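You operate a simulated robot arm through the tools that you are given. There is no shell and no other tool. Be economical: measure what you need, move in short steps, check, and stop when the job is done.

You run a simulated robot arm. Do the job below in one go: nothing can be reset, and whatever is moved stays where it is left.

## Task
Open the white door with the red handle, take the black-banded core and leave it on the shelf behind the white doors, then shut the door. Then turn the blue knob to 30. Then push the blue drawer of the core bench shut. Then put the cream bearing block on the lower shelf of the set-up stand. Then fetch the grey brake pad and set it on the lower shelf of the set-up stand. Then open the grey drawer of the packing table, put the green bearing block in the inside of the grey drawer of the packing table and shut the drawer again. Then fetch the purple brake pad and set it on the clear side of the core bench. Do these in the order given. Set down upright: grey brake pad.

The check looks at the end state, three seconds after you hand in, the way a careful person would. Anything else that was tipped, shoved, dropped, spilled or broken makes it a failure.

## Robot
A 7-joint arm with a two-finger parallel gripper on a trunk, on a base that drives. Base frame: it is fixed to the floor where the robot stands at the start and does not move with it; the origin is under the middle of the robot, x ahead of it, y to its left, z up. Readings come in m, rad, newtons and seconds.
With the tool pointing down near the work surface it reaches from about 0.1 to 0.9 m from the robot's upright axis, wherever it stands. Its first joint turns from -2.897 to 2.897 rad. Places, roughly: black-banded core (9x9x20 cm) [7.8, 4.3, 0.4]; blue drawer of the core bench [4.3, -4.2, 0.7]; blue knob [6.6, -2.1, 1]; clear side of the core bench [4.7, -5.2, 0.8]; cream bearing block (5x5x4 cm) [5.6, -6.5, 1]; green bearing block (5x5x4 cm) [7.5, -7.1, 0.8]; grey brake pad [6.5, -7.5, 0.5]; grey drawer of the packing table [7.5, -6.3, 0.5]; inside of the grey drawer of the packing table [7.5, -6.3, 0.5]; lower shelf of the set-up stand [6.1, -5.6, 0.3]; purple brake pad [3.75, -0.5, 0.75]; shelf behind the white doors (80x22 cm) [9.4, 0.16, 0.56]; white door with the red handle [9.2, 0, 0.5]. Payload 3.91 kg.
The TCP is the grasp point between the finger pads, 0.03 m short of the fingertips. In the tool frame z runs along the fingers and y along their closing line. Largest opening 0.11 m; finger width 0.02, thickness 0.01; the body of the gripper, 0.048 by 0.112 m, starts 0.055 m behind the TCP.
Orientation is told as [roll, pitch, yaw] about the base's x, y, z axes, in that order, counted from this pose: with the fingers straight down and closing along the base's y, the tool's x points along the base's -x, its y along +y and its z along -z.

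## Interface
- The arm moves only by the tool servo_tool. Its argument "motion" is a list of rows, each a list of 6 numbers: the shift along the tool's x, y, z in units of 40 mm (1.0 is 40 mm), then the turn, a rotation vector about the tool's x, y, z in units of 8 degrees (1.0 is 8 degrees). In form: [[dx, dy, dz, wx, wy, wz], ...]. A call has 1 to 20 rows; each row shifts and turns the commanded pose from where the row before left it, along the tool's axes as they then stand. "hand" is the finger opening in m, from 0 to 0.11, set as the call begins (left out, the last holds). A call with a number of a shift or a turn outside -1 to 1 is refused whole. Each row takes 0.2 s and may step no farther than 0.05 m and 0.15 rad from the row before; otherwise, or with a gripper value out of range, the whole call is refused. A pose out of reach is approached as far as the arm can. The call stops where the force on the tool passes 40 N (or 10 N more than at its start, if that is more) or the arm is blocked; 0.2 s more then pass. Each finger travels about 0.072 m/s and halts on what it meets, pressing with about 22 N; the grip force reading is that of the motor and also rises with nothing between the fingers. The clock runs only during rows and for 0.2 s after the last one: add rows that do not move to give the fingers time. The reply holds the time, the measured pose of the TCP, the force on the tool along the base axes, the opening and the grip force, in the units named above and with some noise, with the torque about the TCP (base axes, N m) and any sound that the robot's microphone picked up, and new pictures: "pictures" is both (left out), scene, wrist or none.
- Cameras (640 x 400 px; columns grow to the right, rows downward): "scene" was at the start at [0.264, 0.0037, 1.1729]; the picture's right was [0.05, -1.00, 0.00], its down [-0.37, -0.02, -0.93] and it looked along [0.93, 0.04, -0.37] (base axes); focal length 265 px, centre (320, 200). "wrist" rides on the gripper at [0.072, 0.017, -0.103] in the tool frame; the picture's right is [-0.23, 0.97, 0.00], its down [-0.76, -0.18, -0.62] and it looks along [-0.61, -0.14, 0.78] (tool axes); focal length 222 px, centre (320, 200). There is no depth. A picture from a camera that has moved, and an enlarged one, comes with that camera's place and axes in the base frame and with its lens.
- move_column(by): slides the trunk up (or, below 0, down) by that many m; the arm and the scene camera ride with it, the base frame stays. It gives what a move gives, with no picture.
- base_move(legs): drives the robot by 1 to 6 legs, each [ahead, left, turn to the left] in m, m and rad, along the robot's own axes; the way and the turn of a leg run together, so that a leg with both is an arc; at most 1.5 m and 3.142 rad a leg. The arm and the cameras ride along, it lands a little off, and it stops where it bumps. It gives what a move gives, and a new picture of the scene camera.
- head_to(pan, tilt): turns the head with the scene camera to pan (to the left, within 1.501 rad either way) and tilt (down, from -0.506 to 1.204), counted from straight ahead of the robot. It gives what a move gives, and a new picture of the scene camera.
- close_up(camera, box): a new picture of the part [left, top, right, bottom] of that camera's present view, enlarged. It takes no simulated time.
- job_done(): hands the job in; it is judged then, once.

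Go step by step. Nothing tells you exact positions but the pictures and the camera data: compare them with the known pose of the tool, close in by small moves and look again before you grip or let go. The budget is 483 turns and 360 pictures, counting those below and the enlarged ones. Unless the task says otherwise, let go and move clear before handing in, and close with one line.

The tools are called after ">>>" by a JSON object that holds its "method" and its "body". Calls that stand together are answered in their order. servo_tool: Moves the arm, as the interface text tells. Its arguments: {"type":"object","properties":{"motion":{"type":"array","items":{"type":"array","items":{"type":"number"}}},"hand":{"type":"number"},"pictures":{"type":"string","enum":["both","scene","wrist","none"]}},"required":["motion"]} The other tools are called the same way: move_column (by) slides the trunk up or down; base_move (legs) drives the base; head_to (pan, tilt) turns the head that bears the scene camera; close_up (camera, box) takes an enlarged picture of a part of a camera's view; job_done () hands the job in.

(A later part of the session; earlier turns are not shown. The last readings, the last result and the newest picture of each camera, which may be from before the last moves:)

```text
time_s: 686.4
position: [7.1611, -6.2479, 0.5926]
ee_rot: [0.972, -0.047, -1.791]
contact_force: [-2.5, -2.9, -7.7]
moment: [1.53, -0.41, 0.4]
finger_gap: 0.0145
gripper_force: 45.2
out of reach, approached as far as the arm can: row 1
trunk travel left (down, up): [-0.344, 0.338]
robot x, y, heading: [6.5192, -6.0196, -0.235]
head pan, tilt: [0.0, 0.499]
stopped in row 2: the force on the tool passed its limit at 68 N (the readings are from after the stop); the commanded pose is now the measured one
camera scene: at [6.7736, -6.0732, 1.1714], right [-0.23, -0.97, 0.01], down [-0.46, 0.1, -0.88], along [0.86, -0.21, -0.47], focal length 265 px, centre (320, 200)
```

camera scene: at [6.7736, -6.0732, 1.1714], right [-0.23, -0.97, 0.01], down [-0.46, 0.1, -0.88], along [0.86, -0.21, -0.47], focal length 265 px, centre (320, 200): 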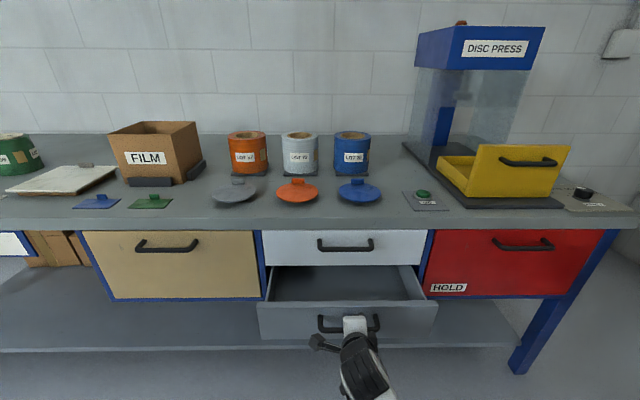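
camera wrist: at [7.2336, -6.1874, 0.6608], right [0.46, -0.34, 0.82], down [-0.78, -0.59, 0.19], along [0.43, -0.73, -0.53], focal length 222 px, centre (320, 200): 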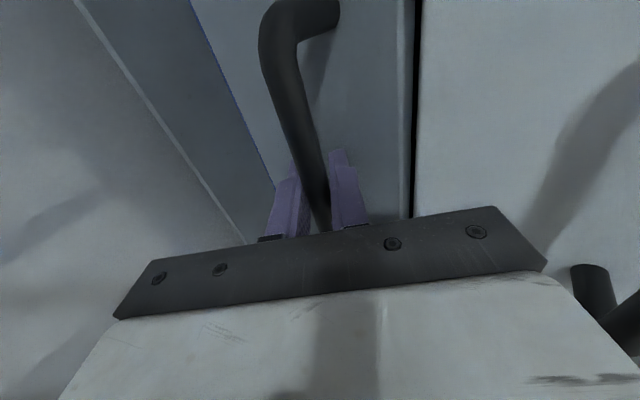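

Nearly enough; ease the base back 5 cm more, then release the handle.

>>> {"method": "base_move", "body": {"legs": [[-0.05, 0, 0]]}}

>>> {"method": "servo_tool", "body": {"motion": [[0, 0, 0, 0, 0, 0], [0, 0, 0, 0, 0, 0], [0, 0, 0, 0, 0, 0], [0, 0, -0.4, 0, 0, 0], [0, 0, -0.6, 0, 0, 0], [0, 0, -0.8, 0, 0, 0], [0, 0, -0.8, 0, 0, 0]], "hand": 0.06}}

```text
time_s: 687.4
position: [7.1275, -6.2408, 0.5922]
ee_rot: [0.973, -0.056, -1.794]
contact_force: [2.2, 5.2, 7.7]
moment: [0.5, -0.05, -1.13]
finger_gap: 0.0144
gripper_force: 44.8
trunk travel left (down, up): [-0.344, 0.338]
robot x, y, heading: [6.4878, -6.0113, -0.237]
head pan, tilt: [0.0, 0.499]
stopped in leg 1: the robot was blocked; the commanded pose is now the measured one
camera scene: at [6.7416, -6.0637, 1.1693], right [-0.23, -0.97, 0.01], down [-0.46, 0.1, -0.88], along [0.86, -0.21, -0.47], focal length 265 px, centre (320, 200)
```

scene: 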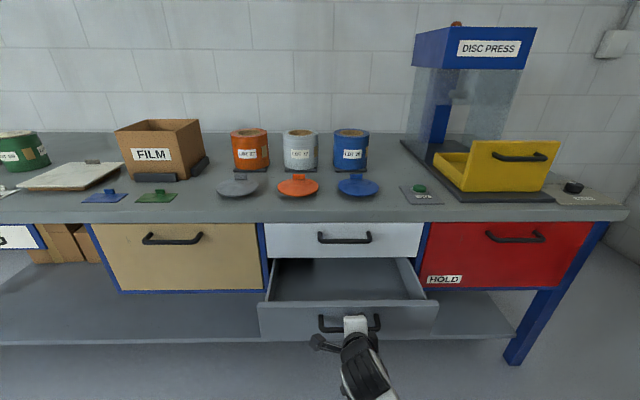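

```text
time_s: 689.0
position: [7.0994, -6.2565, 0.6228]
ee_rot: [0.964, -0.047, -1.794]
contact_force: [-0.5, 0.5, -0.1]
moment: [0.0, -0.04, 0.0]
finger_gap: 0.0601
gripper_force: 0.0
out of reach, approached as far as the arm can: row 5, 6, 7
trunk travel left (down, up): [-0.344, 0.338]
robot x, y, heading: [6.4887, -6.0124, -0.232]
head pan, tilt: [0.0, 0.499]
camera scene: at [6.7446, -6.0721, 1.1663], right [-0.23, -0.97, 0.0], down [-0.47, 0.11, -0.88], along [0.85, -0.2, -0.48], focal length 265 px, centre (320, 200)
camera wrist: at [7.0432, -6.1659, 0.6913], right [0.5, -0.31, 0.81], down [-0.77, -0.6, 0.24], along [0.41, -0.74, -0.53], focal length 222 px, centre (320, 200)
```

scene: 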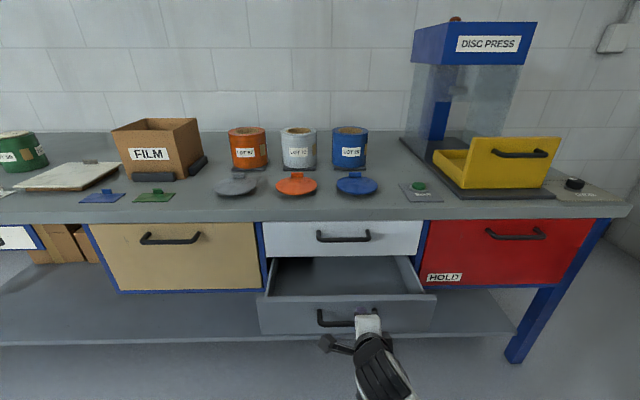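
wrist: 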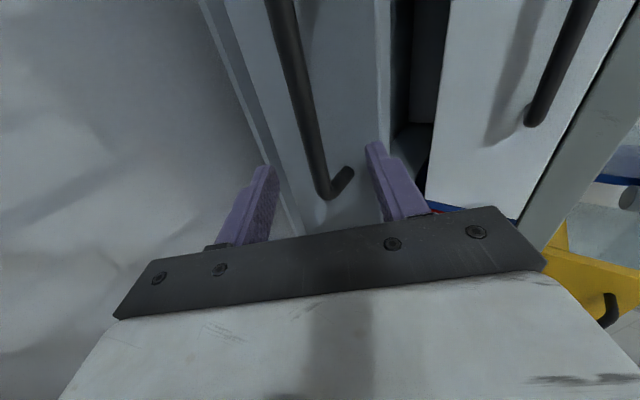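

The handle is released. Raise the trunk, turn the tool steeply down and un-roll the wrist.

>>> {"method": "move_column", "body": {"by": 0.33}}

>>> {"method": "servo_tool", "body": {"motion": [[0, 0, 0, 1, 0, 0], [0, 0, 0, 1, 0, 0], [0, 0, 0, 1, 0, 0], [0, 0, 0, 1, 0, 0], [0, 0, 0, 0, 0, -1], [0, 0, 0, 0, 0, -1], [0, 0, 0, 0, 0, -1], [0, 0, 0, 0, 0, -1], [0, 0, 0, 0, 0, -1], [0, 0, 0, 0, 0, -1], [0, 0, 0, 0, 0, -1], [0, 0, 0, 0, 0, -1], [0, 0, 0, 0, 0, -1], [0, 0, 0, 0, 0, -1], [0, 0, 0, 0, 0, -1], [0, 0, 0, 0, 0, -0.25], [0, 0, 0, 0, 0, 0]], "hand": 0.09}}

```text
time_s: 692.2
position: [7.0988, -6.2563, 0.9526]
ee_rot: [0.964, -0.047, -1.794]
contact_force: [-0.1, 0.2, 0.1]
moment: [0.0, 0.03, 0.01]
finger_gap: 0.0599
gripper_force: 0.1
trunk travel left (down, up): [-0.674, 0.008]
robot x, y, heading: [6.4896, -6.0117, -0.235]
head pan, tilt: [0.0, 0.499]
```

```text
time_s: 695.8
position: [7.0986, -6.2572, 0.9527]
ee_rot: [-0.053, -0.409, -0.203]
contact_force: [-0.2, 0.5, 0.4]
moment: [0.0, -0.03, 0.05]
finger_gap: 0.0899
gripper_force: 0.1
trunk travel left (down, up): [-0.674, 0.008]
robot x, y, heading: [6.4912, -6.0072, -0.235]
head pan, tilt: [0.0, 0.499]
camera scene: at [6.7447, -6.0721, 1.4965], right [-0.23, -0.97, 0.0], down [-0.47, 0.11, -0.88], along [0.85, -0.2, -0.48], focal length 265 px, centre (320, 200)
camera wrist: at [6.9996, -6.2139, 1.0175], right [0.42, 0.91, 0.04], down [0.41, -0.23, 0.88], along [0.81, -0.35, -0.47], focal length 222 px, centre (320, 200)
```

scene: 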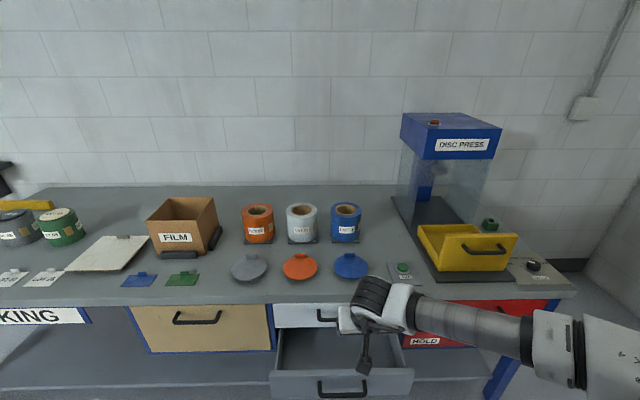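
wrist: 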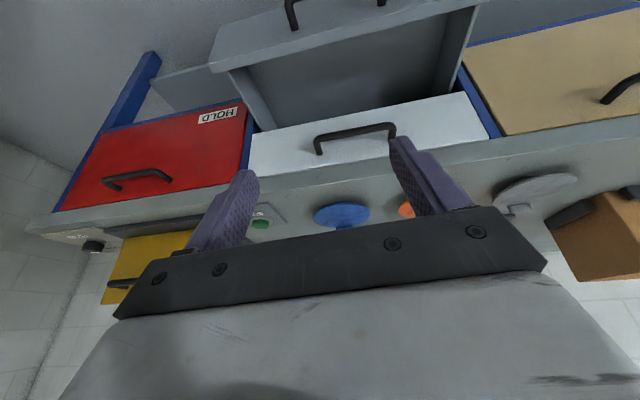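

The drawer stands open ~17 cm. Now to the green block beside the press: strafe right, then approach.

>>> {"method": "base_move", "body": {"legs": [[0, -0.75, 0], [0.4, 0, 0]]}}

>>> {"method": "head_to", "body": {"pan": 0.0, "tilt": 0.6}}

>>> {"method": "servo_tool", "body": {"motion": [[0, 0, 0, 0, 0, 0]], "pictures": "wrist"}}

```text
time_s: 696.6
position: [7.1002, -6.2589, 0.9533]
ee_rot: [-0.052, -0.406, -0.201]
contact_force: [0.2, 0.7, -0.4]
moment: [0.0, 0.02, -0.02]
finger_gap: 0.0899
gripper_force: 0.1
trunk travel left (down, up): [-0.674, 0.008]
robot x, y, heading: [6.4921, -6.012, -0.233]
head pan, tilt: [0.0, 0.499]
stopped in leg 1: the robot was blocked; the commanded pose is now the measured one
camera scene: at [6.7447, -6.0733, 1.4965], right [-0.23, -0.97, 0.0], down [-0.47, 0.11, -0.88], along [0.85, -0.2, -0.48], focal length 265 px, centre (320, 200)
```

scene: 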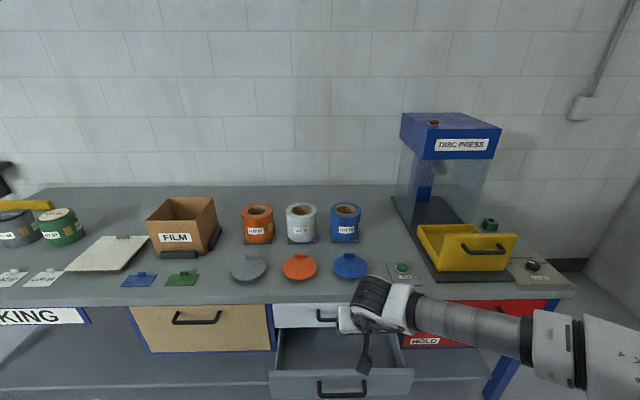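

```text
time_s: 697.2
position: [7.0989, -6.2578, 0.9527]
ee_rot: [-0.052, -0.408, -0.203]
contact_force: [0.3, 0.1, 0.9]
moment: [0.03, 0.01, 0.0]
finger_gap: 0.0902
gripper_force: 0.1
trunk travel left (down, up): [-0.674, 0.008]
robot x, y, heading: [6.4876, -6.0098, -0.234]
head pan, tilt: [0.0, 0.6]
camera scene: at [6.7421, -6.0726, 1.4874], right [-0.23, -0.97, 0.0], down [-0.55, 0.13, -0.83], along [0.8, -0.19, -0.56], focal length 265 px, centre (320, 200)
```

scene: 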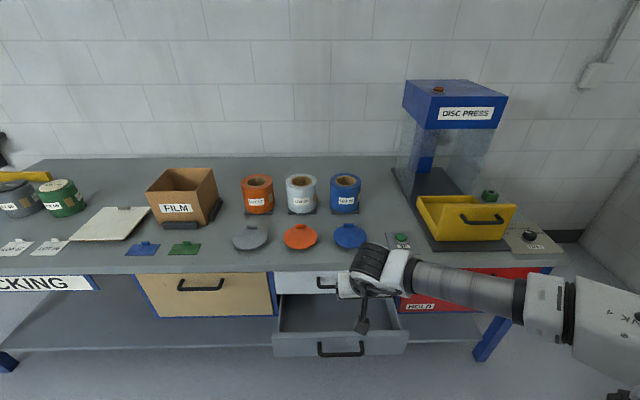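

```text
time_s: 697.6
position: [7.0998, -6.2577, 0.9527]
ee_rot: [-0.052, -0.407, -0.202]
contact_force: [0.6, -0.2, 0.1]
moment: [0.0, 0.01, 0.03]
finger_gap: 0.0899
gripper_force: 0.0
trunk travel left (down, up): [-0.674, 0.008]
robot x, y, heading: [6.4914, -6.0118, -0.233]
head pan, tilt: [0.0, 0.6]
camera wrist: at [6.9996, -6.2149, 1.0175], right [0.42, 0.91, 0.04], down [0.41, -0.23, 0.88], along [0.81, -0.35, -0.47], focal length 222 px, centre (320, 200)
```

wrist: 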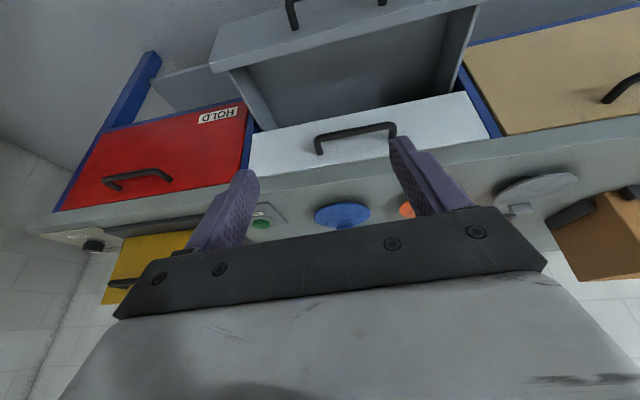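

The base touches the stand behind; move forward first, then strafe.

>>> {"method": "base_move", "body": {"legs": [[0.12, 0, 0], [0, -0.72, 0], [0.27, 0, 0]]}}

>>> {"method": "servo_tool", "body": {"motion": [[0, 0, 0, 0, 0, 0]], "pictures": "wrist"}}

```text
time_s: 706.0
position: [7.3203, -7.0403, 0.9529]
ee_rot: [-0.053, -0.406, -0.196]
contact_force: [-0.2, 0.2, -0.6]
moment: [0.03, 0.0, 0.04]
finger_gap: 0.0903
gripper_force: 0.0
trunk travel left (down, up): [-0.674, 0.008]
robot x, y, heading: [6.7116, -6.7982, -0.228]
head pan, tilt: [0.0, 0.6]
camera scene: at [6.9622, -6.8573, 1.4872], right [-0.23, -0.97, 0.0], down [-0.55, 0.13, -0.82], along [0.8, -0.19, -0.57], focal length 265 px, centre (320, 200)
```

scene: 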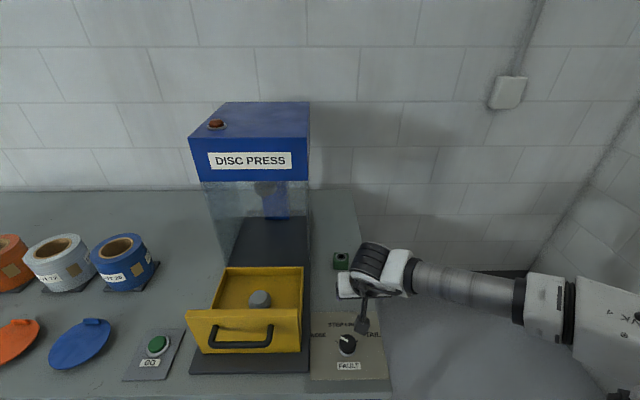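

```text
time_s: 706.4
position: [7.3191, -7.0393, 0.9528]
ee_rot: [-0.051, -0.406, -0.193]
contact_force: [-0.1, 0.1, 0.1]
moment: [0.02, 0.03, -0.01]
finger_gap: 0.0899
gripper_force: 0.0
trunk travel left (down, up): [-0.674, 0.008]
robot x, y, heading: [6.7088, -6.7978, -0.228]
head pan, tilt: [0.0, 0.6]
camera wrist: at [7.2202, -6.9975, 1.0175], right [0.41, 0.91, 0.04], down [0.41, -0.23, 0.88], along [0.81, -0.35, -0.47], focal length 222 px, centre (320, 200)
```

wrist: 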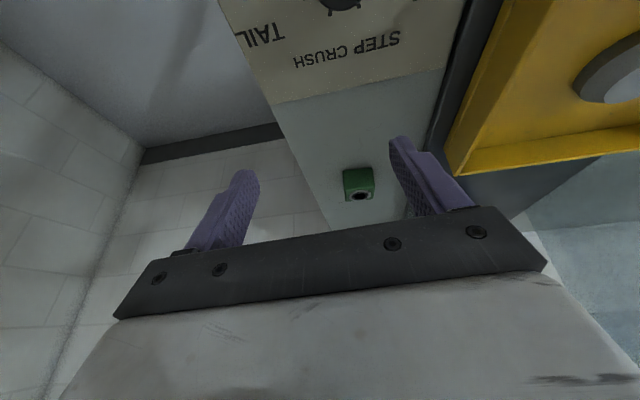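

Block at about (7.535, -7.066, 0.82). Move above it at height, then lower to z≈0.88.

>>> {"method": "servo_tool", "body": {"motion": [[-0.85, 0.2, 0.36, 0, 0, 0], [-0.85, 0.2, 0.36, 0, 0, 0], [-0.85, 0, 0.36, 0, 0, 0], [-0.85, 0, 0.36, 0, 0, 0], [-0.85, 0, 0.36, 0, 0, 0], [-0.75, 0, 0.33, 0, 0, 0], [0.4, 0, 0.9, 0, 0, 0], [0.4, 0, 0.9, 0, 0, 0], [0, 0, 0, 0, 0, 0]]}}

```text
time_s: 708.4
position: [7.5336, -7.0725, 0.8731]
ee_rot: [-0.052, -0.407, -0.195]
contact_force: [0.2, 0.7, 0.5]
moment: [0.01, 0.0, 0.04]
finger_gap: 0.09
gripper_force: 0.0
trunk travel left (down, up): [-0.674, 0.008]
robot x, y, heading: [6.7068, -6.8016, -0.231]
head pan, tilt: [0.0, 0.6]
camera scene: at [6.9611, -6.857, 1.4875], right [-0.23, -0.97, 0.0], down [-0.55, 0.13, -0.83], along [0.8, -0.19, -0.56], focal length 265 px, centre (320, 200)
camera wrist: at [7.4342, -7.0301, 0.938], right [0.41, 0.91, 0.04], down [0.41, -0.23, 0.88], along [0.81, -0.35, -0.47], focal length 222 px, centre (320, 200)
```

scene: 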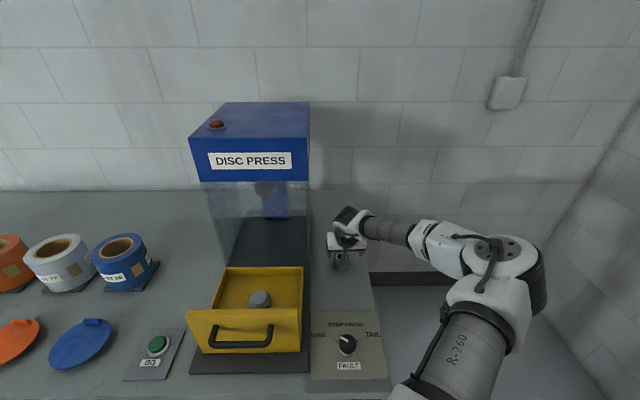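
wrist: 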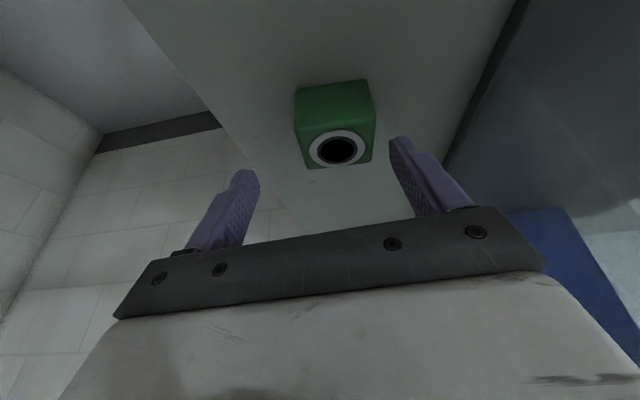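

Centre (7.552, -7.063), base at z≈0.80. Final descent ~4.5 cm with slight shift, then grip.

>>> {"method": "servo_tool", "body": {"motion": [[0, 0.3, 0.4, 0, 0, 0], [0.05, 0, 0.4, 0, 0, 0], [0, 0, 0.3, 0, 0, 0], [0, 0, 0, 0, 0, 0]], "pictures": "wrist"}}

>>> {"method": "servo_tool", "body": {"motion": [[0, 0, 0, 0, 0, 0], [0, 0, 0, 0, 0, 0], [0, 0, 0, 0, 0, 0], [0, 0, 0, 0, 0, 0], [0, 0, 0, 0, 0, 0]], "pictures": "wrist", "hand": 0.0}}

```text
time_s: 709.4
position: [7.5503, -7.0663, 0.8338]
ee_rot: [-0.053, -0.41, -0.193]
contact_force: [-8.0, 0.6, 12.7]
moment: [0.58, 0.08, 0.37]
finger_gap: 0.089
gripper_force: 0.1
trunk travel left (down, up): [-0.674, 0.008]
robot x, y, heading: [6.7069, -6.7988, -0.223]
head pan, tilt: [0.0, 0.6]
camera wrist: at [7.4507, -7.0245, 0.8983], right [0.41, 0.91, 0.04], down [0.41, -0.23, 0.88], along [0.81, -0.35, -0.47], focal length 222 px, centre (320, 200)
```

wrist: 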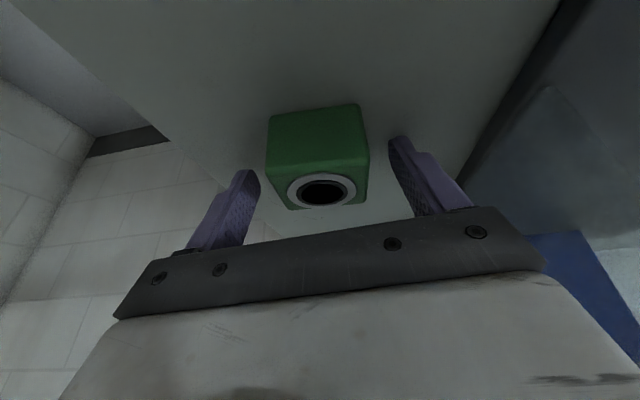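

```text
time_s: 710.6
position: [7.5512, -7.0679, 0.8327]
ee_rot: [-0.055, -0.411, -0.196]
contact_force: [5.1, -2.6, 12.3]
moment: [0.33, -0.22, -0.18]
finger_gap: 0.0509
gripper_force: 22.1
trunk travel left (down, up): [-0.674, 0.008]
robot x, y, heading: [6.7067, -6.797, -0.23]
head pan, tilt: [0.0, 0.6]
camera wrist: at [7.4513, -7.0258, 0.8975], right [0.41, 0.91, 0.04], down [0.41, -0.23, 0.88], along [0.81, -0.35, -0.47], focal length 222 px, centre (320, 200)
```

wrist: 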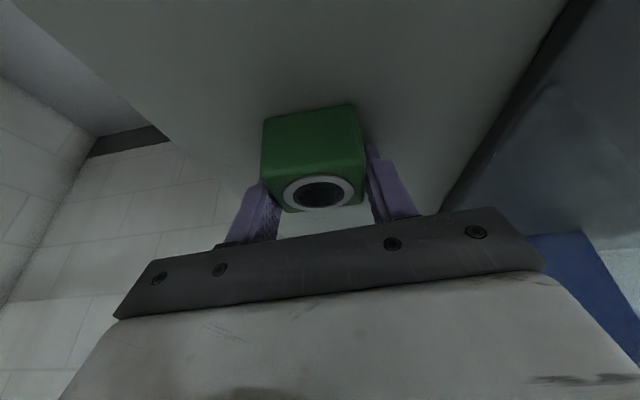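

Gripped at 5.1 cm. Lift 12 cm, retract, then drive back to the drawer.

>>> {"method": "servo_tool", "body": {"motion": [[-0.35, 0, -0.8, 0, 0, 0], [-0.35, 0, -0.8, 0, 0, 0], [-0.35, 0, -0.8, 0, 0, 0], [-0.3, 0, -0.75, 0, 0, 0], [0.85, 0, -0.36, 0, 0, 0], [0.85, 0, -0.36, 0, 0, 0], [0.85, 0, -0.36, 0, 0, 0], [0.85, 0, -0.36, 0, 0, 0], [0.85, 0, -0.36, 0, 0, 0], [0.4, 0, -0.2, 0, 0, 0], [0, 0, 0, 0, 0, 0]]}}

```text
time_s: 713.0
position: [7.3553, -7.0187, 0.9691]
ee_rot: [-0.052, -0.407, -0.195]
contact_force: [-0.6, 0.2, -4.4]
moment: [0.03, -0.03, 0.0]
finger_gap: 0.0507
gripper_force: 21.5
trunk travel left (down, up): [-0.674, 0.008]
robot x, y, heading: [6.7107, -6.7982, -0.228]
head pan, tilt: [0.0, 0.6]
camera scene: at [6.9619, -6.8573, 1.4873], right [-0.23, -0.97, 0.0], down [-0.55, 0.13, -0.82], along [0.8, -0.19, -0.57], focal length 265 px, centre (320, 200)
camera wrist: at [7.2561, -6.9755, 1.0337], right [0.41, 0.91, 0.04], down [0.41, -0.23, 0.88], along [0.81, -0.35, -0.47], focal length 222 px, centre (320, 200)
```

scene: 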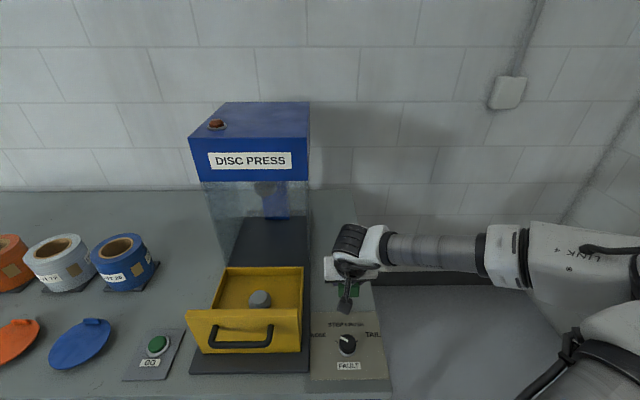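
wrist: 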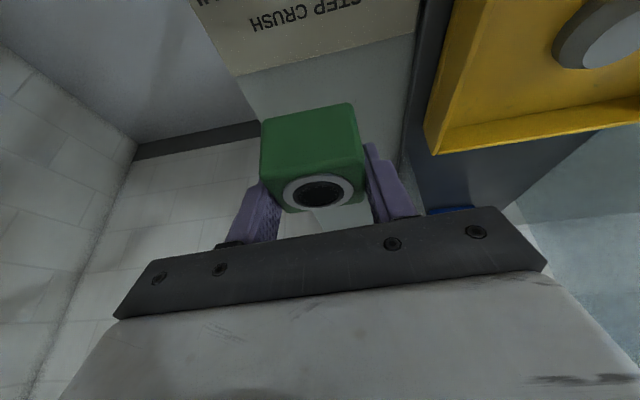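

Secure. Back off, strafe to the drawer.

>>> {"method": "base_move", "body": {"legs": [[-0.26, 0, 0], [0, 0.75, 0]]}}

>>> {"method": "servo_tool", "body": {"motion": [[0, 0, 0, 0, 0, 0]], "pictures": "wrist"}}

```text
time_s: 720.7
position: [7.2669, -6.2293, 0.9678]
ee_rot: [-0.053, -0.406, -0.184]
contact_force: [-0.5, -0.4, -4.1]
moment: [-0.01, -0.03, 0.0]
finger_gap: 0.0505
gripper_force: 22.2
trunk travel left (down, up): [-0.674, 0.008]
robot x, y, heading: [6.6191, -6.0147, -0.218]
head pan, tilt: [0.0, 0.6]
camera scene: at [6.8708, -6.071, 1.4873], right [-0.22, -0.98, 0.0], down [-0.55, 0.12, -0.82], along [0.81, -0.18, -0.57], focal length 265 px, centre (320, 200)
```

scene: 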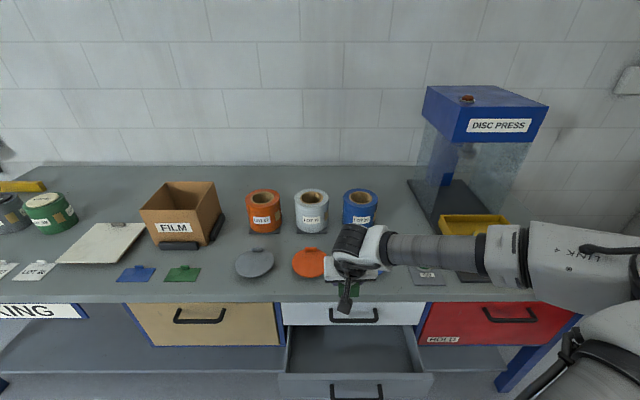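

```text
time_s: 721.1
position: [7.2673, -6.2286, 0.9689]
ee_rot: [-0.052, -0.406, -0.185]
contact_force: [-0.3, 0.1, -3.5]
moment: [0.01, -0.03, -0.02]
finger_gap: 0.0504
gripper_force: 22.2
trunk travel left (down, up): [-0.674, 0.008]
robot x, y, heading: [6.6186, -6.0165, -0.214]
head pan, tilt: [0.0, 0.6]
camera wrist: at [7.1662, -6.1867, 1.0335], right [0.4, 0.91, 0.04], down [0.42, -0.23, 0.88], along [0.81, -0.34, -0.47], focal length 222 px, centre (320, 200)
```

wrist: 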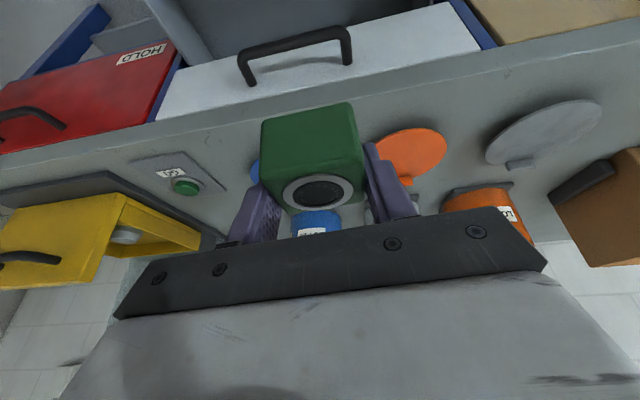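

Geometry works: the drawer opening spans about x 7.20–7.34 here and the block is centred over it. Lower with the trunk.

>>> {"method": "move_column", "body": {"by": -0.25}}

>>> {"method": "servo_tool", "body": {"motion": [[0, 0, 0, 0, 0, 0]]}}

```text
time_s: 723.6
position: [7.2671, -6.228, 0.719]
ee_rot: [-0.053, -0.406, -0.183]
contact_force: [0.8, -0.4, -4.4]
moment: [-0.03, -0.03, 0.02]
finger_gap: 0.0502
gripper_force: 22.0
trunk travel left (down, up): [-0.424, 0.258]
robot x, y, heading: [6.6173, -6.0167, -0.217]
head pan, tilt: [0.0, 0.6]
```

```text
time_s: 724.0
position: [7.2657, -6.2284, 0.7177]
ee_rot: [-0.054, -0.406, -0.184]
contact_force: [-0.1, 0.0, -4.3]
moment: [-0.02, -0.02, -0.02]
finger_gap: 0.0499
gripper_force: 21.5
trunk travel left (down, up): [-0.424, 0.258]
robot x, y, heading: [6.6163, -6.0169, -0.22]
head pan, tilt: [0.0, 0.6]
camera scene: at [6.8707, -6.0712, 1.2373], right [-0.22, -0.98, 0.0], down [-0.55, 0.12, -0.82], along [0.81, -0.18, -0.57], focal length 265 px, centre (320, 200)
camera wrist: at [7.1663, -6.1867, 0.7837], right [0.4, 0.91, 0.04], down [0.42, -0.23, 0.88], along [0.81, -0.34, -0.47], focal length 222 px, centre (320, 200)
```

scene: 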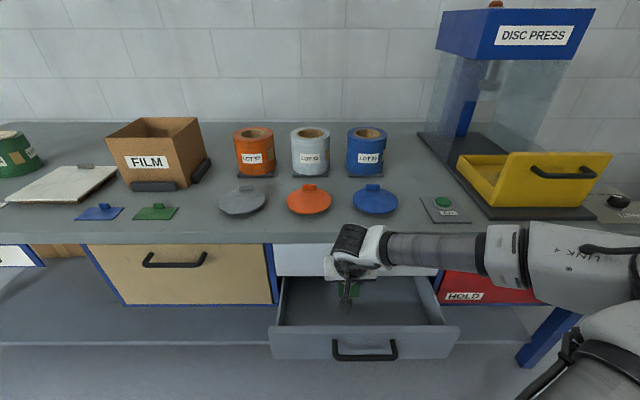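
wrist: 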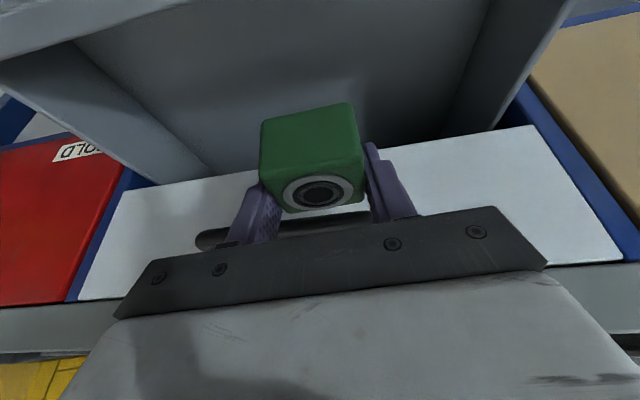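

The white drawer's handle is just ahead of the block; shift back 1.5 cm, then continue down.

>>> {"method": "servo_tool", "body": {"motion": [[0.34, 0, -0.15, 0, 0, 0], [0, 0, 0, 0, 0, 0]], "pictures": "none"}}

>>> {"method": "move_column", "body": {"by": -0.09}}

>>> {"method": "servo_tool", "body": {"motion": [[0, 0, 0, 0, 0, 0]]}}

```text
time_s: 724.6
position: [7.2526, -6.2243, 0.7191]
ee_rot: [-0.053, -0.405, -0.184]
contact_force: [-0.7, 0.6, -3.8]
moment: [0.0, -0.04, -0.01]
finger_gap: 0.0499
gripper_force: 21.8
trunk travel left (down, up): [-0.424, 0.258]
robot x, y, heading: [6.6192, -6.0158, -0.217]
head pan, tilt: [0.0, 0.6]
```

```text
time_s: 725.9
position: [7.2515, -6.2245, 0.6289]
ee_rot: [-0.052, -0.407, -0.186]
contact_force: [-0.3, 0.4, -4.0]
moment: [-0.02, -0.05, 0.02]
finger_gap: 0.0502
gripper_force: 22.1
trunk travel left (down, up): [-0.334, 0.348]
robot x, y, heading: [6.6169, -6.0075, -0.215]
head pan, tilt: [0.0, 0.6]
```

```text
time_s: 726.3
position: [7.2517, -6.2252, 0.6281]
ee_rot: [-0.052, -0.407, -0.186]
contact_force: [-0.3, 0.3, -4.1]
moment: [-0.01, -0.06, 0.02]
finger_gap: 0.0501
gripper_force: 22.0
trunk travel left (down, up): [-0.334, 0.348]
robot x, y, heading: [6.6159, -6.0161, -0.22]
head pan, tilt: [0.0, 0.6]
camera scene: at [6.8707, -6.0712, 1.1473], right [-0.22, -0.98, 0.0], down [-0.55, 0.12, -0.82], along [0.81, -0.18, -0.57], focal length 265 px, centre (320, 200)
camera wrist: at [7.1517, -6.1828, 0.6935], right [0.4, 0.91, 0.04], down [0.42, -0.23, 0.88], along [0.81, -0.34, -0.47], focal length 222 px, centre (320, 200)
```

scene: 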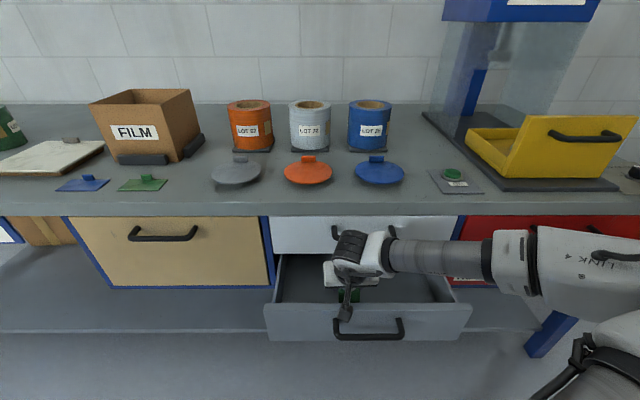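
wrist: 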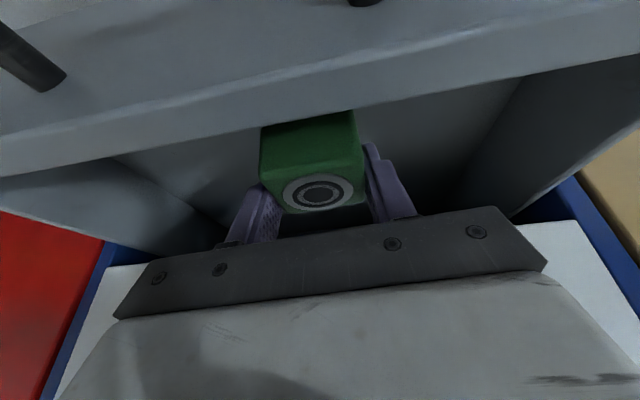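

Lower in small steps.

>>> {"method": "move_column", "body": {"by": -0.025}}

>>> {"method": "move_column", "body": {"by": -0.015}}

>>> {"method": "servo_tool", "body": {"motion": [[0, 0, 0, 0, 0, 0]]}}

```text
time_s: 727.0
position: [7.2521, -6.2234, 0.6033]
ee_rot: [-0.053, -0.407, -0.185]
contact_force: [0.1, 0.5, -5.0]
moment: [0.01, -0.03, 0.03]
finger_gap: 0.05
gripper_force: 22.4
trunk travel left (down, up): [-0.309, 0.373]
robot x, y, heading: [6.6192, -6.0167, -0.213]
head pan, tilt: [0.0, 0.6]
```

```text
time_s: 727.6
position: [7.2518, -6.2246, 0.5886]
ee_rot: [-0.053, -0.406, -0.185]
contact_force: [-0.3, -0.6, -4.0]
moment: [-0.01, 0.01, 0.01]
finger_gap: 0.05
gripper_force: 21.9
trunk travel left (down, up): [-0.294, 0.388]
robot x, y, heading: [6.6162, -6.0192, -0.213]
head pan, tilt: [0.0, 0.6]
```

```text
time_s: 728.0
position: [7.2526, -6.2242, 0.589]
ee_rot: [-0.052, -0.406, -0.185]
contact_force: [0.6, 0.0, -4.4]
moment: [-0.03, -0.02, 0.01]
finger_gap: 0.0501
gripper_force: 22.7
trunk travel left (down, up): [-0.294, 0.388]
robot x, y, heading: [6.6154, -6.0106, -0.216]
head pan, tilt: [0.0, 0.6]
camera scene: at [6.8707, -6.0712, 1.1073], right [-0.22, -0.98, 0.0], down [-0.55, 0.12, -0.82], along [0.81, -0.18, -0.57], focal length 265 px, centre (320, 200)
camera wrist: at [7.1517, -6.1828, 0.6535], right [0.4, 0.91, 0.04], down [0.42, -0.23, 0.88], along [0.81, -0.34, -0.47], focal length 222 px, centre (320, 200)
```

scene: 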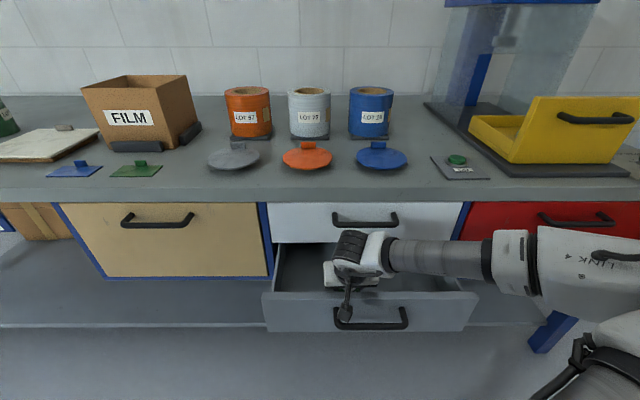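
wrist: 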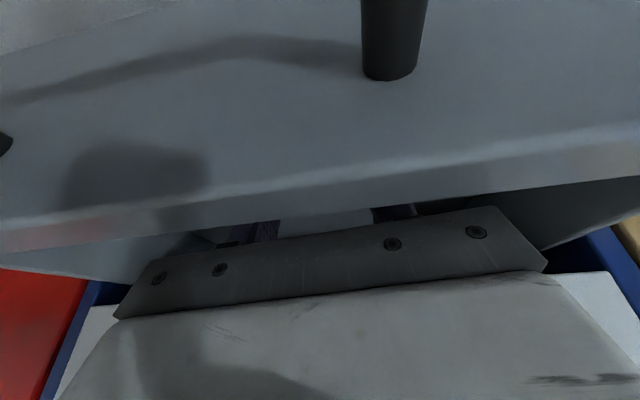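

>>> {"method": "move_column", "body": {"by": -0.01}}

>>> {"method": "move_column", "body": {"by": -0.008}}

>>> {"method": "move_column", "body": {"by": -0.007}}

```text
time_s: 728.6
position: [7.2519, -6.2241, 0.5772]
ee_rot: [-0.053, -0.407, -0.185]
contact_force: [0.6, -1.0, -3.3]
moment: [-0.02, -0.03, 0.02]
finger_gap: 0.0501
gripper_force: 22.2
trunk travel left (down, up): [-0.284, 0.398]
robot x, y, heading: [6.6153, -6.0177, -0.219]
head pan, tilt: [0.0, 0.6]
```

```text
time_s: 729.2
position: [7.2521, -6.2233, 0.5697]
ee_rot: [-0.052, -0.406, -0.184]
contact_force: [0.3, 0.7, -3.9]
moment: [-0.01, -0.01, -0.03]
finger_gap: 0.0499
gripper_force: 21.7
trunk travel left (down, up): [-0.276, 0.406]
robot x, y, heading: [6.6136, -6.0152, -0.213]
head pan, tilt: [0.0, 0.6]
```

```text
time_s: 729.7
position: [7.2519, -6.2244, 0.5626]
ee_rot: [-0.052, -0.406, -0.186]
contact_force: [0.2, 0.2, -3.5]
moment: [0.01, -0.04, 0.01]
finger_gap: 0.0499
gripper_force: 22.7
trunk travel left (down, up): [-0.269, 0.413]
robot x, y, heading: [6.6158, -6.013, -0.22]
head pan, tilt: [0.0, 0.6]
```

>>> {"method": "move_column", "body": {"by": -0.007}}

>>> {"method": "move_column", "body": {"by": -0.007}}

>>> {"method": "move_column", "body": {"by": -0.007}}

```text
time_s: 730.3
position: [7.2513, -6.2243, 0.5561]
ee_rot: [-0.053, -0.406, -0.184]
contact_force: [-0.9, 0.3, -4.2]
moment: [0.0, -0.04, 0.02]
finger_gap: 0.0501
gripper_force: 21.9
trunk travel left (down, up): [-0.262, 0.42]
robot x, y, heading: [6.6135, -6.0156, -0.218]
head pan, tilt: [0.0, 0.6]
```

```text
time_s: 730.9
position: [7.2536, -6.2246, 0.5544]
ee_rot: [-0.052, -0.417, -0.185]
contact_force: [1.2, -1.0, 41.8]
moment: [1.24, 0.11, -0.5]
finger_gap: 0.0503
gripper_force: 22.0
trunk travel left (down, up): [-0.255, 0.427]
robot x, y, heading: [6.6176, -6.0171, -0.219]
head pan, tilt: [0.0, 0.6]
```

```text
time_s: 731.2
position: [7.2555, -6.2242, 0.5539]
ee_rot: [-0.05, -0.42, -0.187]
contact_force: [0.6, -2.2, 22.5]
moment: [1.11, 0.62, -0.29]
finger_gap: 0.0499
gripper_force: 21.8
trunk travel left (down, up): [-0.255, 0.427]
robot x, y, heading: [6.6149, -6.0155, -0.22]
head pan, tilt: [0.0, 0.6]
stopped: the force on the tool passed its limit at 61 N (the readings are from after the stop); the commanded pose is now the measured one
```

Contact right under the fingers: that's the drawer floor. Relieve slightly and release, then lift straight up.

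>>> {"method": "move_column", "body": {"by": 0.004}}

>>> {"method": "servo_tool", "body": {"motion": [[0, 0, 0, 0, 0, 0], [0, 0, 0, 0, 0, 0], [0, 0, 0, 0, 0, 0], [0, 0, 0, 0, 0, 0]], "hand": 0.075, "pictures": "none"}}

>>> {"method": "move_column", "body": {"by": 0.25}}

>>> {"method": "servo_tool", "body": {"motion": [[0, 0, 0, 0, 0, 0]]}}

```text
time_s: 731.7
position: [7.2549, -6.2239, 0.5544]
ee_rot: [-0.052, -0.411, -0.185]
contact_force: [-0.1, 0.3, -2.1]
moment: [0.04, -0.09, 0.0]
finger_gap: 0.05
gripper_force: 21.9
trunk travel left (down, up): [-0.259, 0.423]
robot x, y, heading: [6.6155, -6.0171, -0.216]
head pan, tilt: [0.0, 0.6]
```

```text
time_s: 732.7
position: [7.2539, -6.2232, 0.5562]
ee_rot: [-0.052, -0.414, -0.185]
contact_force: [-0.2, -0.1, 0.3]
moment: [0.03, -0.01, 0.01]
finger_gap: 0.0751
gripper_force: 0.1
trunk travel left (down, up): [-0.259, 0.423]
robot x, y, heading: [6.6156, -6.012, -0.214]
head pan, tilt: [0.0, 0.6]
```

```text
time_s: 735.3
position: [7.2544, -6.2245, 0.8057]
ee_rot: [-0.052, -0.413, -0.186]
contact_force: [-0.3, -0.1, -1.2]
moment: [0.01, 0.0, 0.0]
finger_gap: 0.0749
gripper_force: 0.1
trunk travel left (down, up): [-0.509, 0.173]
robot x, y, heading: [6.618, -6.0183, -0.222]
head pan, tilt: [0.0, 0.6]
```

```text
time_s: 735.7
position: [7.2535, -6.2248, 0.8069]
ee_rot: [-0.053, -0.414, -0.186]
contact_force: [1.1, 0.4, -0.5]
moment: [0.04, 0.02, 0.0]
finger_gap: 0.0748
gripper_force: 0.1
trunk travel left (down, up): [-0.509, 0.173]
robot x, y, heading: [6.6164, -6.0152, -0.216]
head pan, tilt: [0.0, 0.6]
camera scene: at [6.8705, -6.0711, 1.3222], right [-0.22, -0.98, 0.0], down [-0.55, 0.12, -0.83], along [0.81, -0.18, -0.56], focal length 265 px, centre (320, 200)
camera wrist: at [7.1534, -6.1828, 0.8703], right [0.4, 0.91, 0.05], down [0.41, -0.22, 0.88], along [0.82, -0.34, -0.46], focal length 222 px, centre (320, 200)
```

scene: 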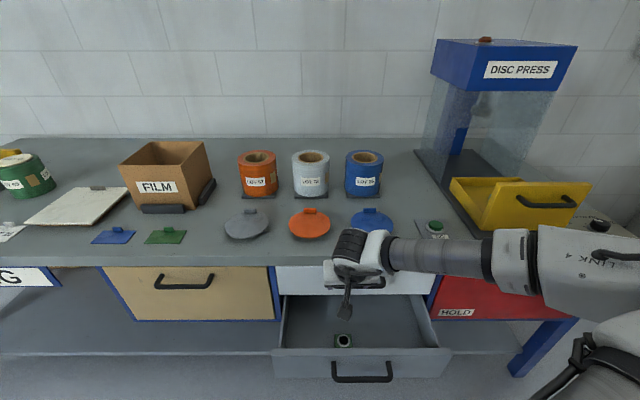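
wrist: 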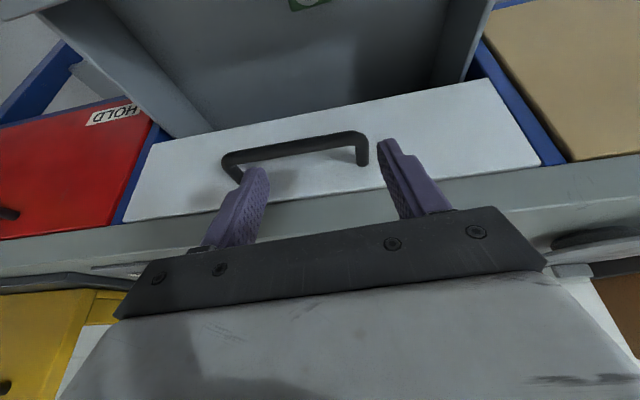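

The green block lies in the drawer. Now retract, lower in front of the drawer, and push it shut by its handle.

>>> {"method": "servo_tool", "body": {"motion": [[0.8, -0.3, -0.35, 0, 0, 0], [0.8, -0.3, -0.35, 0, 0, 0], [0.8, -0.3, -0.35, 0, 0, 0], [0.8, -0.3, -0.35, 0, 0, 0], [0.7, 0, -0.3, 0, 0, 0], [0, 0, 0, 0, 0, 0]], "hand": 0.0, "pictures": "none"}}

>>> {"method": "base_move", "body": {"legs": [[-0.09, 0, 0]]}}

>>> {"method": "move_column", "body": {"by": -0.225}}

>>> {"method": "servo_tool", "body": {"motion": [[0, 0, 0, 0, 0, 0]]}}

```text
time_s: 736.5
position: [7.1865, -6.1699, 0.8021]
ee_rot: [0.0, -0.409, -0.009]
contact_force: [-0.3, -0.8, -0.2]
moment: [-0.02, -0.01, -0.02]
finger_gap: 0.0
gripper_force: 22.1
out of reach, approached as far as the arm can: row 3, 4
trunk travel left (down, up): [-0.509, 0.173]
robot x, y, heading: [6.6168, -6.0143, -0.22]
head pan, tilt: [0.0, 0.6]
stopped in row 4: the arm was blocked; the commanded pose is now the measured one
```

```text
time_s: 737.6
position: [7.0998, -6.1532, 0.8037]
ee_rot: [0.003, -0.41, -0.01]
contact_force: [0.2, -0.1, 0.2]
moment: [-0.02, 0.0, -0.01]
finger_gap: 0.0
gripper_force: 22.1
trunk travel left (down, up): [-0.509, 0.173]
robot x, y, heading: [6.5294, -5.9946, -0.217]
head pan, tilt: [0.0, 0.6]
camera scene: at [6.783, -6.0519, 1.3224], right [-0.22, -0.98, 0.0], down [-0.55, 0.12, -0.83], along [0.81, -0.18, -0.56], focal length 265 px, centre (320, 200)
```

scene: 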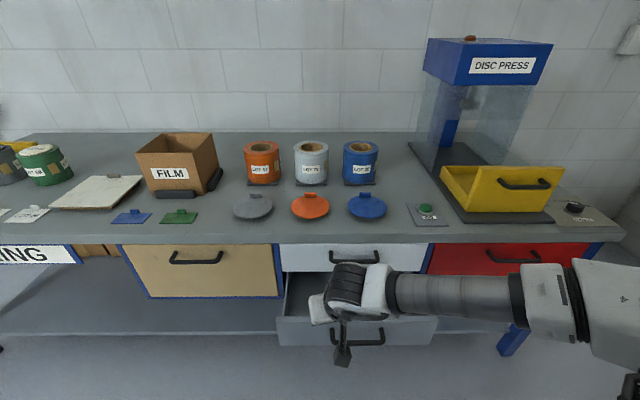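

```text
time_s: 740.0
position: [7.0994, -6.1522, 0.5771]
ee_rot: [0.004, -0.409, -0.01]
contact_force: [-0.8, 0.9, -0.3]
moment: [-0.01, -0.02, -0.02]
finger_gap: 0.0002
gripper_force: 21.9
trunk travel left (down, up): [-0.284, 0.398]
robot x, y, heading: [6.5269, -5.9923, -0.217]
head pan, tilt: [0.0, 0.6]
```

```text
time_s: 740.4
position: [7.0988, -6.1522, 0.5778]
ee_rot: [0.002, -0.411, -0.009]
contact_force: [-0.2, -0.3, 0.5]
moment: [-0.01, -0.04, -0.04]
finger_gap: 0.0
gripper_force: 21.6
trunk travel left (down, up): [-0.284, 0.398]
robot x, y, heading: [6.5332, -5.9985, -0.22]
head pan, tilt: [0.0, 0.6]
camera scene: at [6.7837, -6.0521, 1.0972], right [-0.22, -0.98, 0.0], down [-0.55, 0.12, -0.83], along [0.81, -0.18, -0.56], focal length 265 px, centre (320, 200)
camera wrist: at [6.9929, -6.1343, 0.6433], right [0.22, 0.97, 0.09], down [0.45, -0.18, 0.87], along [0.87, -0.15, -0.48], focal length 222 px, centre (320, 200)
```

scene: 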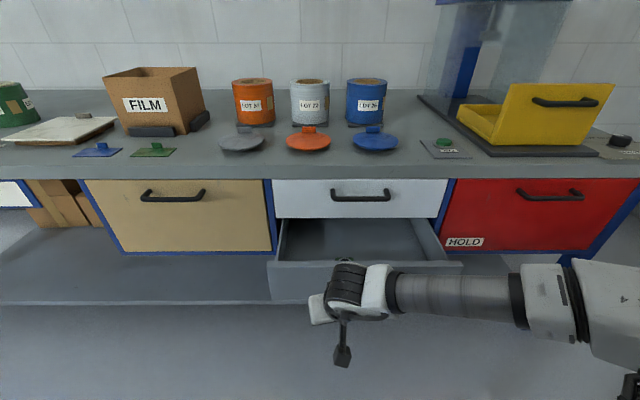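
wrist: 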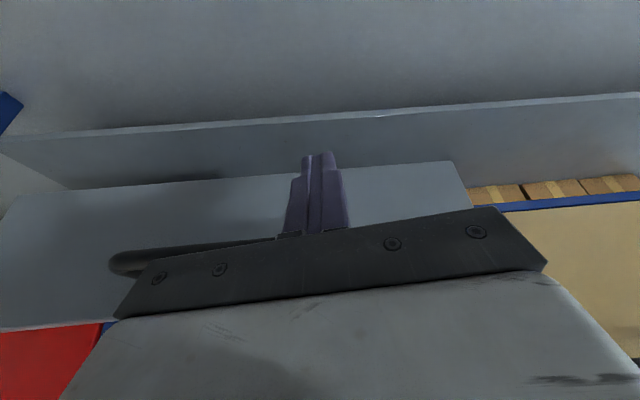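

Fingers are in front of the panel, just left of its handle. Drive forward to push.

>>> {"method": "base_move", "body": {"legs": [[0.2, 0, 0]]}}

>>> {"method": "servo_tool", "body": {"motion": [[-0.37, 0, 0.16, 0, 0, 0], [-0.37, 0, 0.16, 0, 0, 0], [-0.37, 0, 0.16, 0, 0, 0], [-0.3, 0, 0.13, 0, 0, 0], [-0.3, 0, 0.13, 0, 0, 0], [-0.3, 0, 0.13, 0, 0, 0], [-0.3, 0, 0.13, 0, 0, 0], [-0.3, 0, 0.13, 0, 0, 0]]}}

```text
time_s: 742.0
position: [7.2937, -6.1952, 0.5782]
ee_rot: [0.005, -0.41, -0.009]
contact_force: [0.1, -1.1, 0.5]
moment: [0.02, 0.0, 0.0]
finger_gap: 0.0
gripper_force: 21.8
trunk travel left (down, up): [-0.284, 0.398]
robot x, y, heading: [6.7256, -6.0371, -0.216]
head pan, tilt: [0.0, 0.6]
camera scene: at [6.9773, -6.0948, 1.0972], right [-0.22, -0.98, 0.0], down [-0.55, 0.12, -0.83], along [0.81, -0.18, -0.56], focal length 265 px, centre (320, 200)
```

scene: 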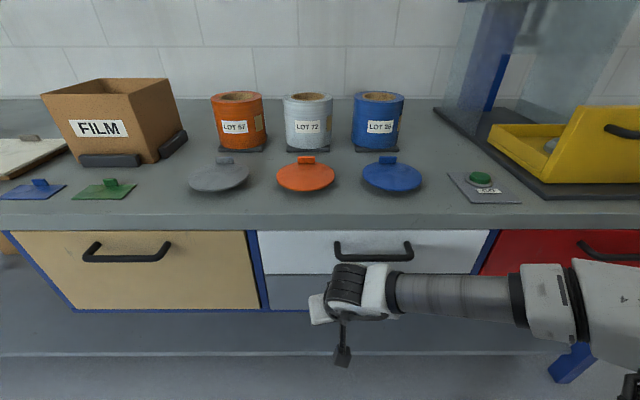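

```text
time_s: 742.4
position: [7.3009, -6.1945, 0.5741]
ee_rot: [0.005, -0.39, -0.014]
contact_force: [-1.1, 1.6, -2.1]
moment: [-0.02, 0.01, -0.01]
finger_gap: 0.0
gripper_force: 22.1
trunk travel left (down, up): [-0.284, 0.398]
robot x, y, heading: [6.7251, -6.038, -0.219]
head pan, tilt: [0.0, 0.6]
stopped in row 2: the force on the tool passed its limit at 55 N (the readings are from after the stop); the commanded pose is now the measured one
camera scene: at [6.9772, -6.0949, 1.0971], right [-0.22, -0.98, 0.0], down [-0.55, 0.12, -0.82], along [0.81, -0.18, -0.57], focal length 265 px, centre (320, 200)
camera wrist: at [7.1964, -6.1757, 0.6422], right [0.22, 0.97, 0.09], down [0.46, -0.19, 0.87], along [0.86, -0.15, -0.49], focal length 222 px, centre (320, 200)
```

scene: 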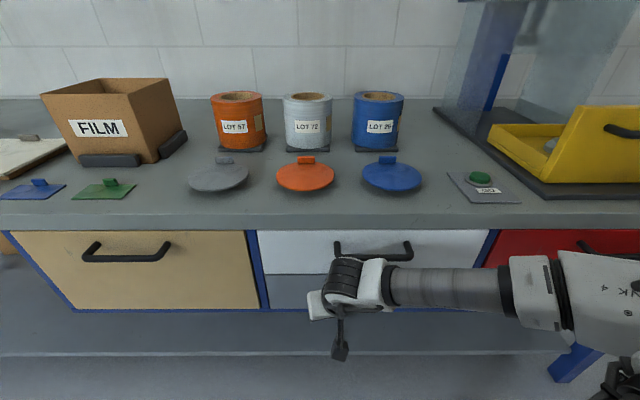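
wrist: 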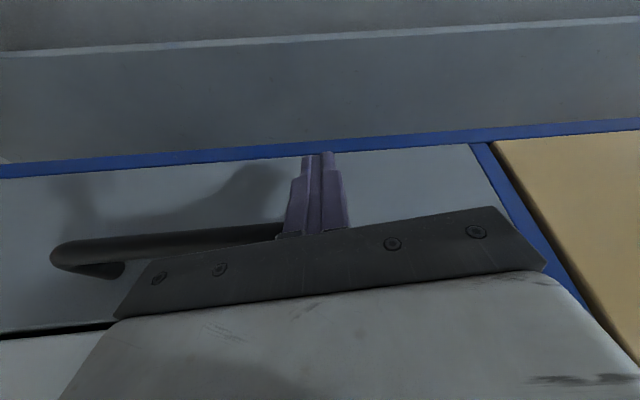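

Pushed to a firm stop. Back off and verify.

>>> {"method": "base_move", "body": {"legs": [[-0.18, 0, 0]]}}

>>> {"method": "move_column", "body": {"by": 0.3}}

>>> {"method": "head_to", "body": {"pan": 0.1, "tilt": 0.75}}

```text
time_s: 743.9
position: [7.1283, -6.155, 0.5744]
ee_rot: [0.005, -0.393, -0.015]
contact_force: [-0.2, -0.1, -0.1]
moment: [0.03, -0.02, 0.01]
finger_gap: 0.0001
gripper_force: 21.7
trunk travel left (down, up): [-0.284, 0.398]
robot x, y, heading: [6.5474, -5.9987, -0.221]
head pan, tilt: [0.0, 0.6]
camera scene: at [6.8031, -6.0562, 1.0972], right [-0.22, -0.98, 0.0], down [-0.55, 0.12, -0.83], along [0.81, -0.18, -0.56], focal length 265 px, centre (320, 200)
```

scene: 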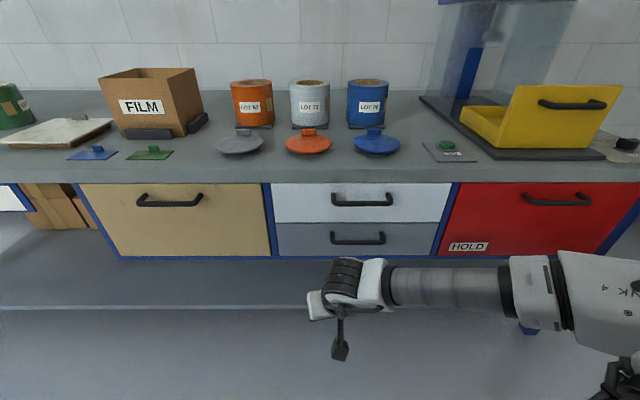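

```text
time_s: 746.9
position: [7.1272, -6.1551, 0.8746]
ee_rot: [0.006, -0.393, -0.013]
contact_force: [0.2, -0.7, 0.0]
moment: [0.05, 0.01, -0.01]
finger_gap: 0.0001
gripper_force: 21.9
trunk travel left (down, up): [-0.584, 0.098]
robot x, y, heading: [6.5493, -6.001, -0.219]
head pan, tilt: [0.0, 0.6]
```

```text
time_s: 747.6
position: [7.1276, -6.1548, 0.8761]
ee_rot: [0.005, -0.393, -0.013]
contact_force: [0.3, 0.8, -1.2]
moment: [0.02, 0.0, 0.01]
finger_gap: 0.0
gripper_force: 22.6
trunk travel left (down, up): [-0.584, 0.098]
robot x, y, heading: [6.5511, -6.0017, -0.216]
head pan, tilt: [0.099, 0.75]
camera scene: at [6.799, -6.0469, 1.3843], right [-0.12, -0.99, 0.0], down [-0.68, 0.08, -0.73], along [0.73, -0.09, -0.68], focal length 265 px, centre (320, 200)
```

scene: 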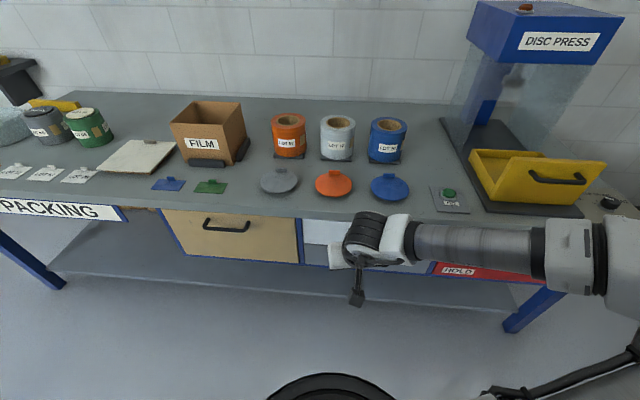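

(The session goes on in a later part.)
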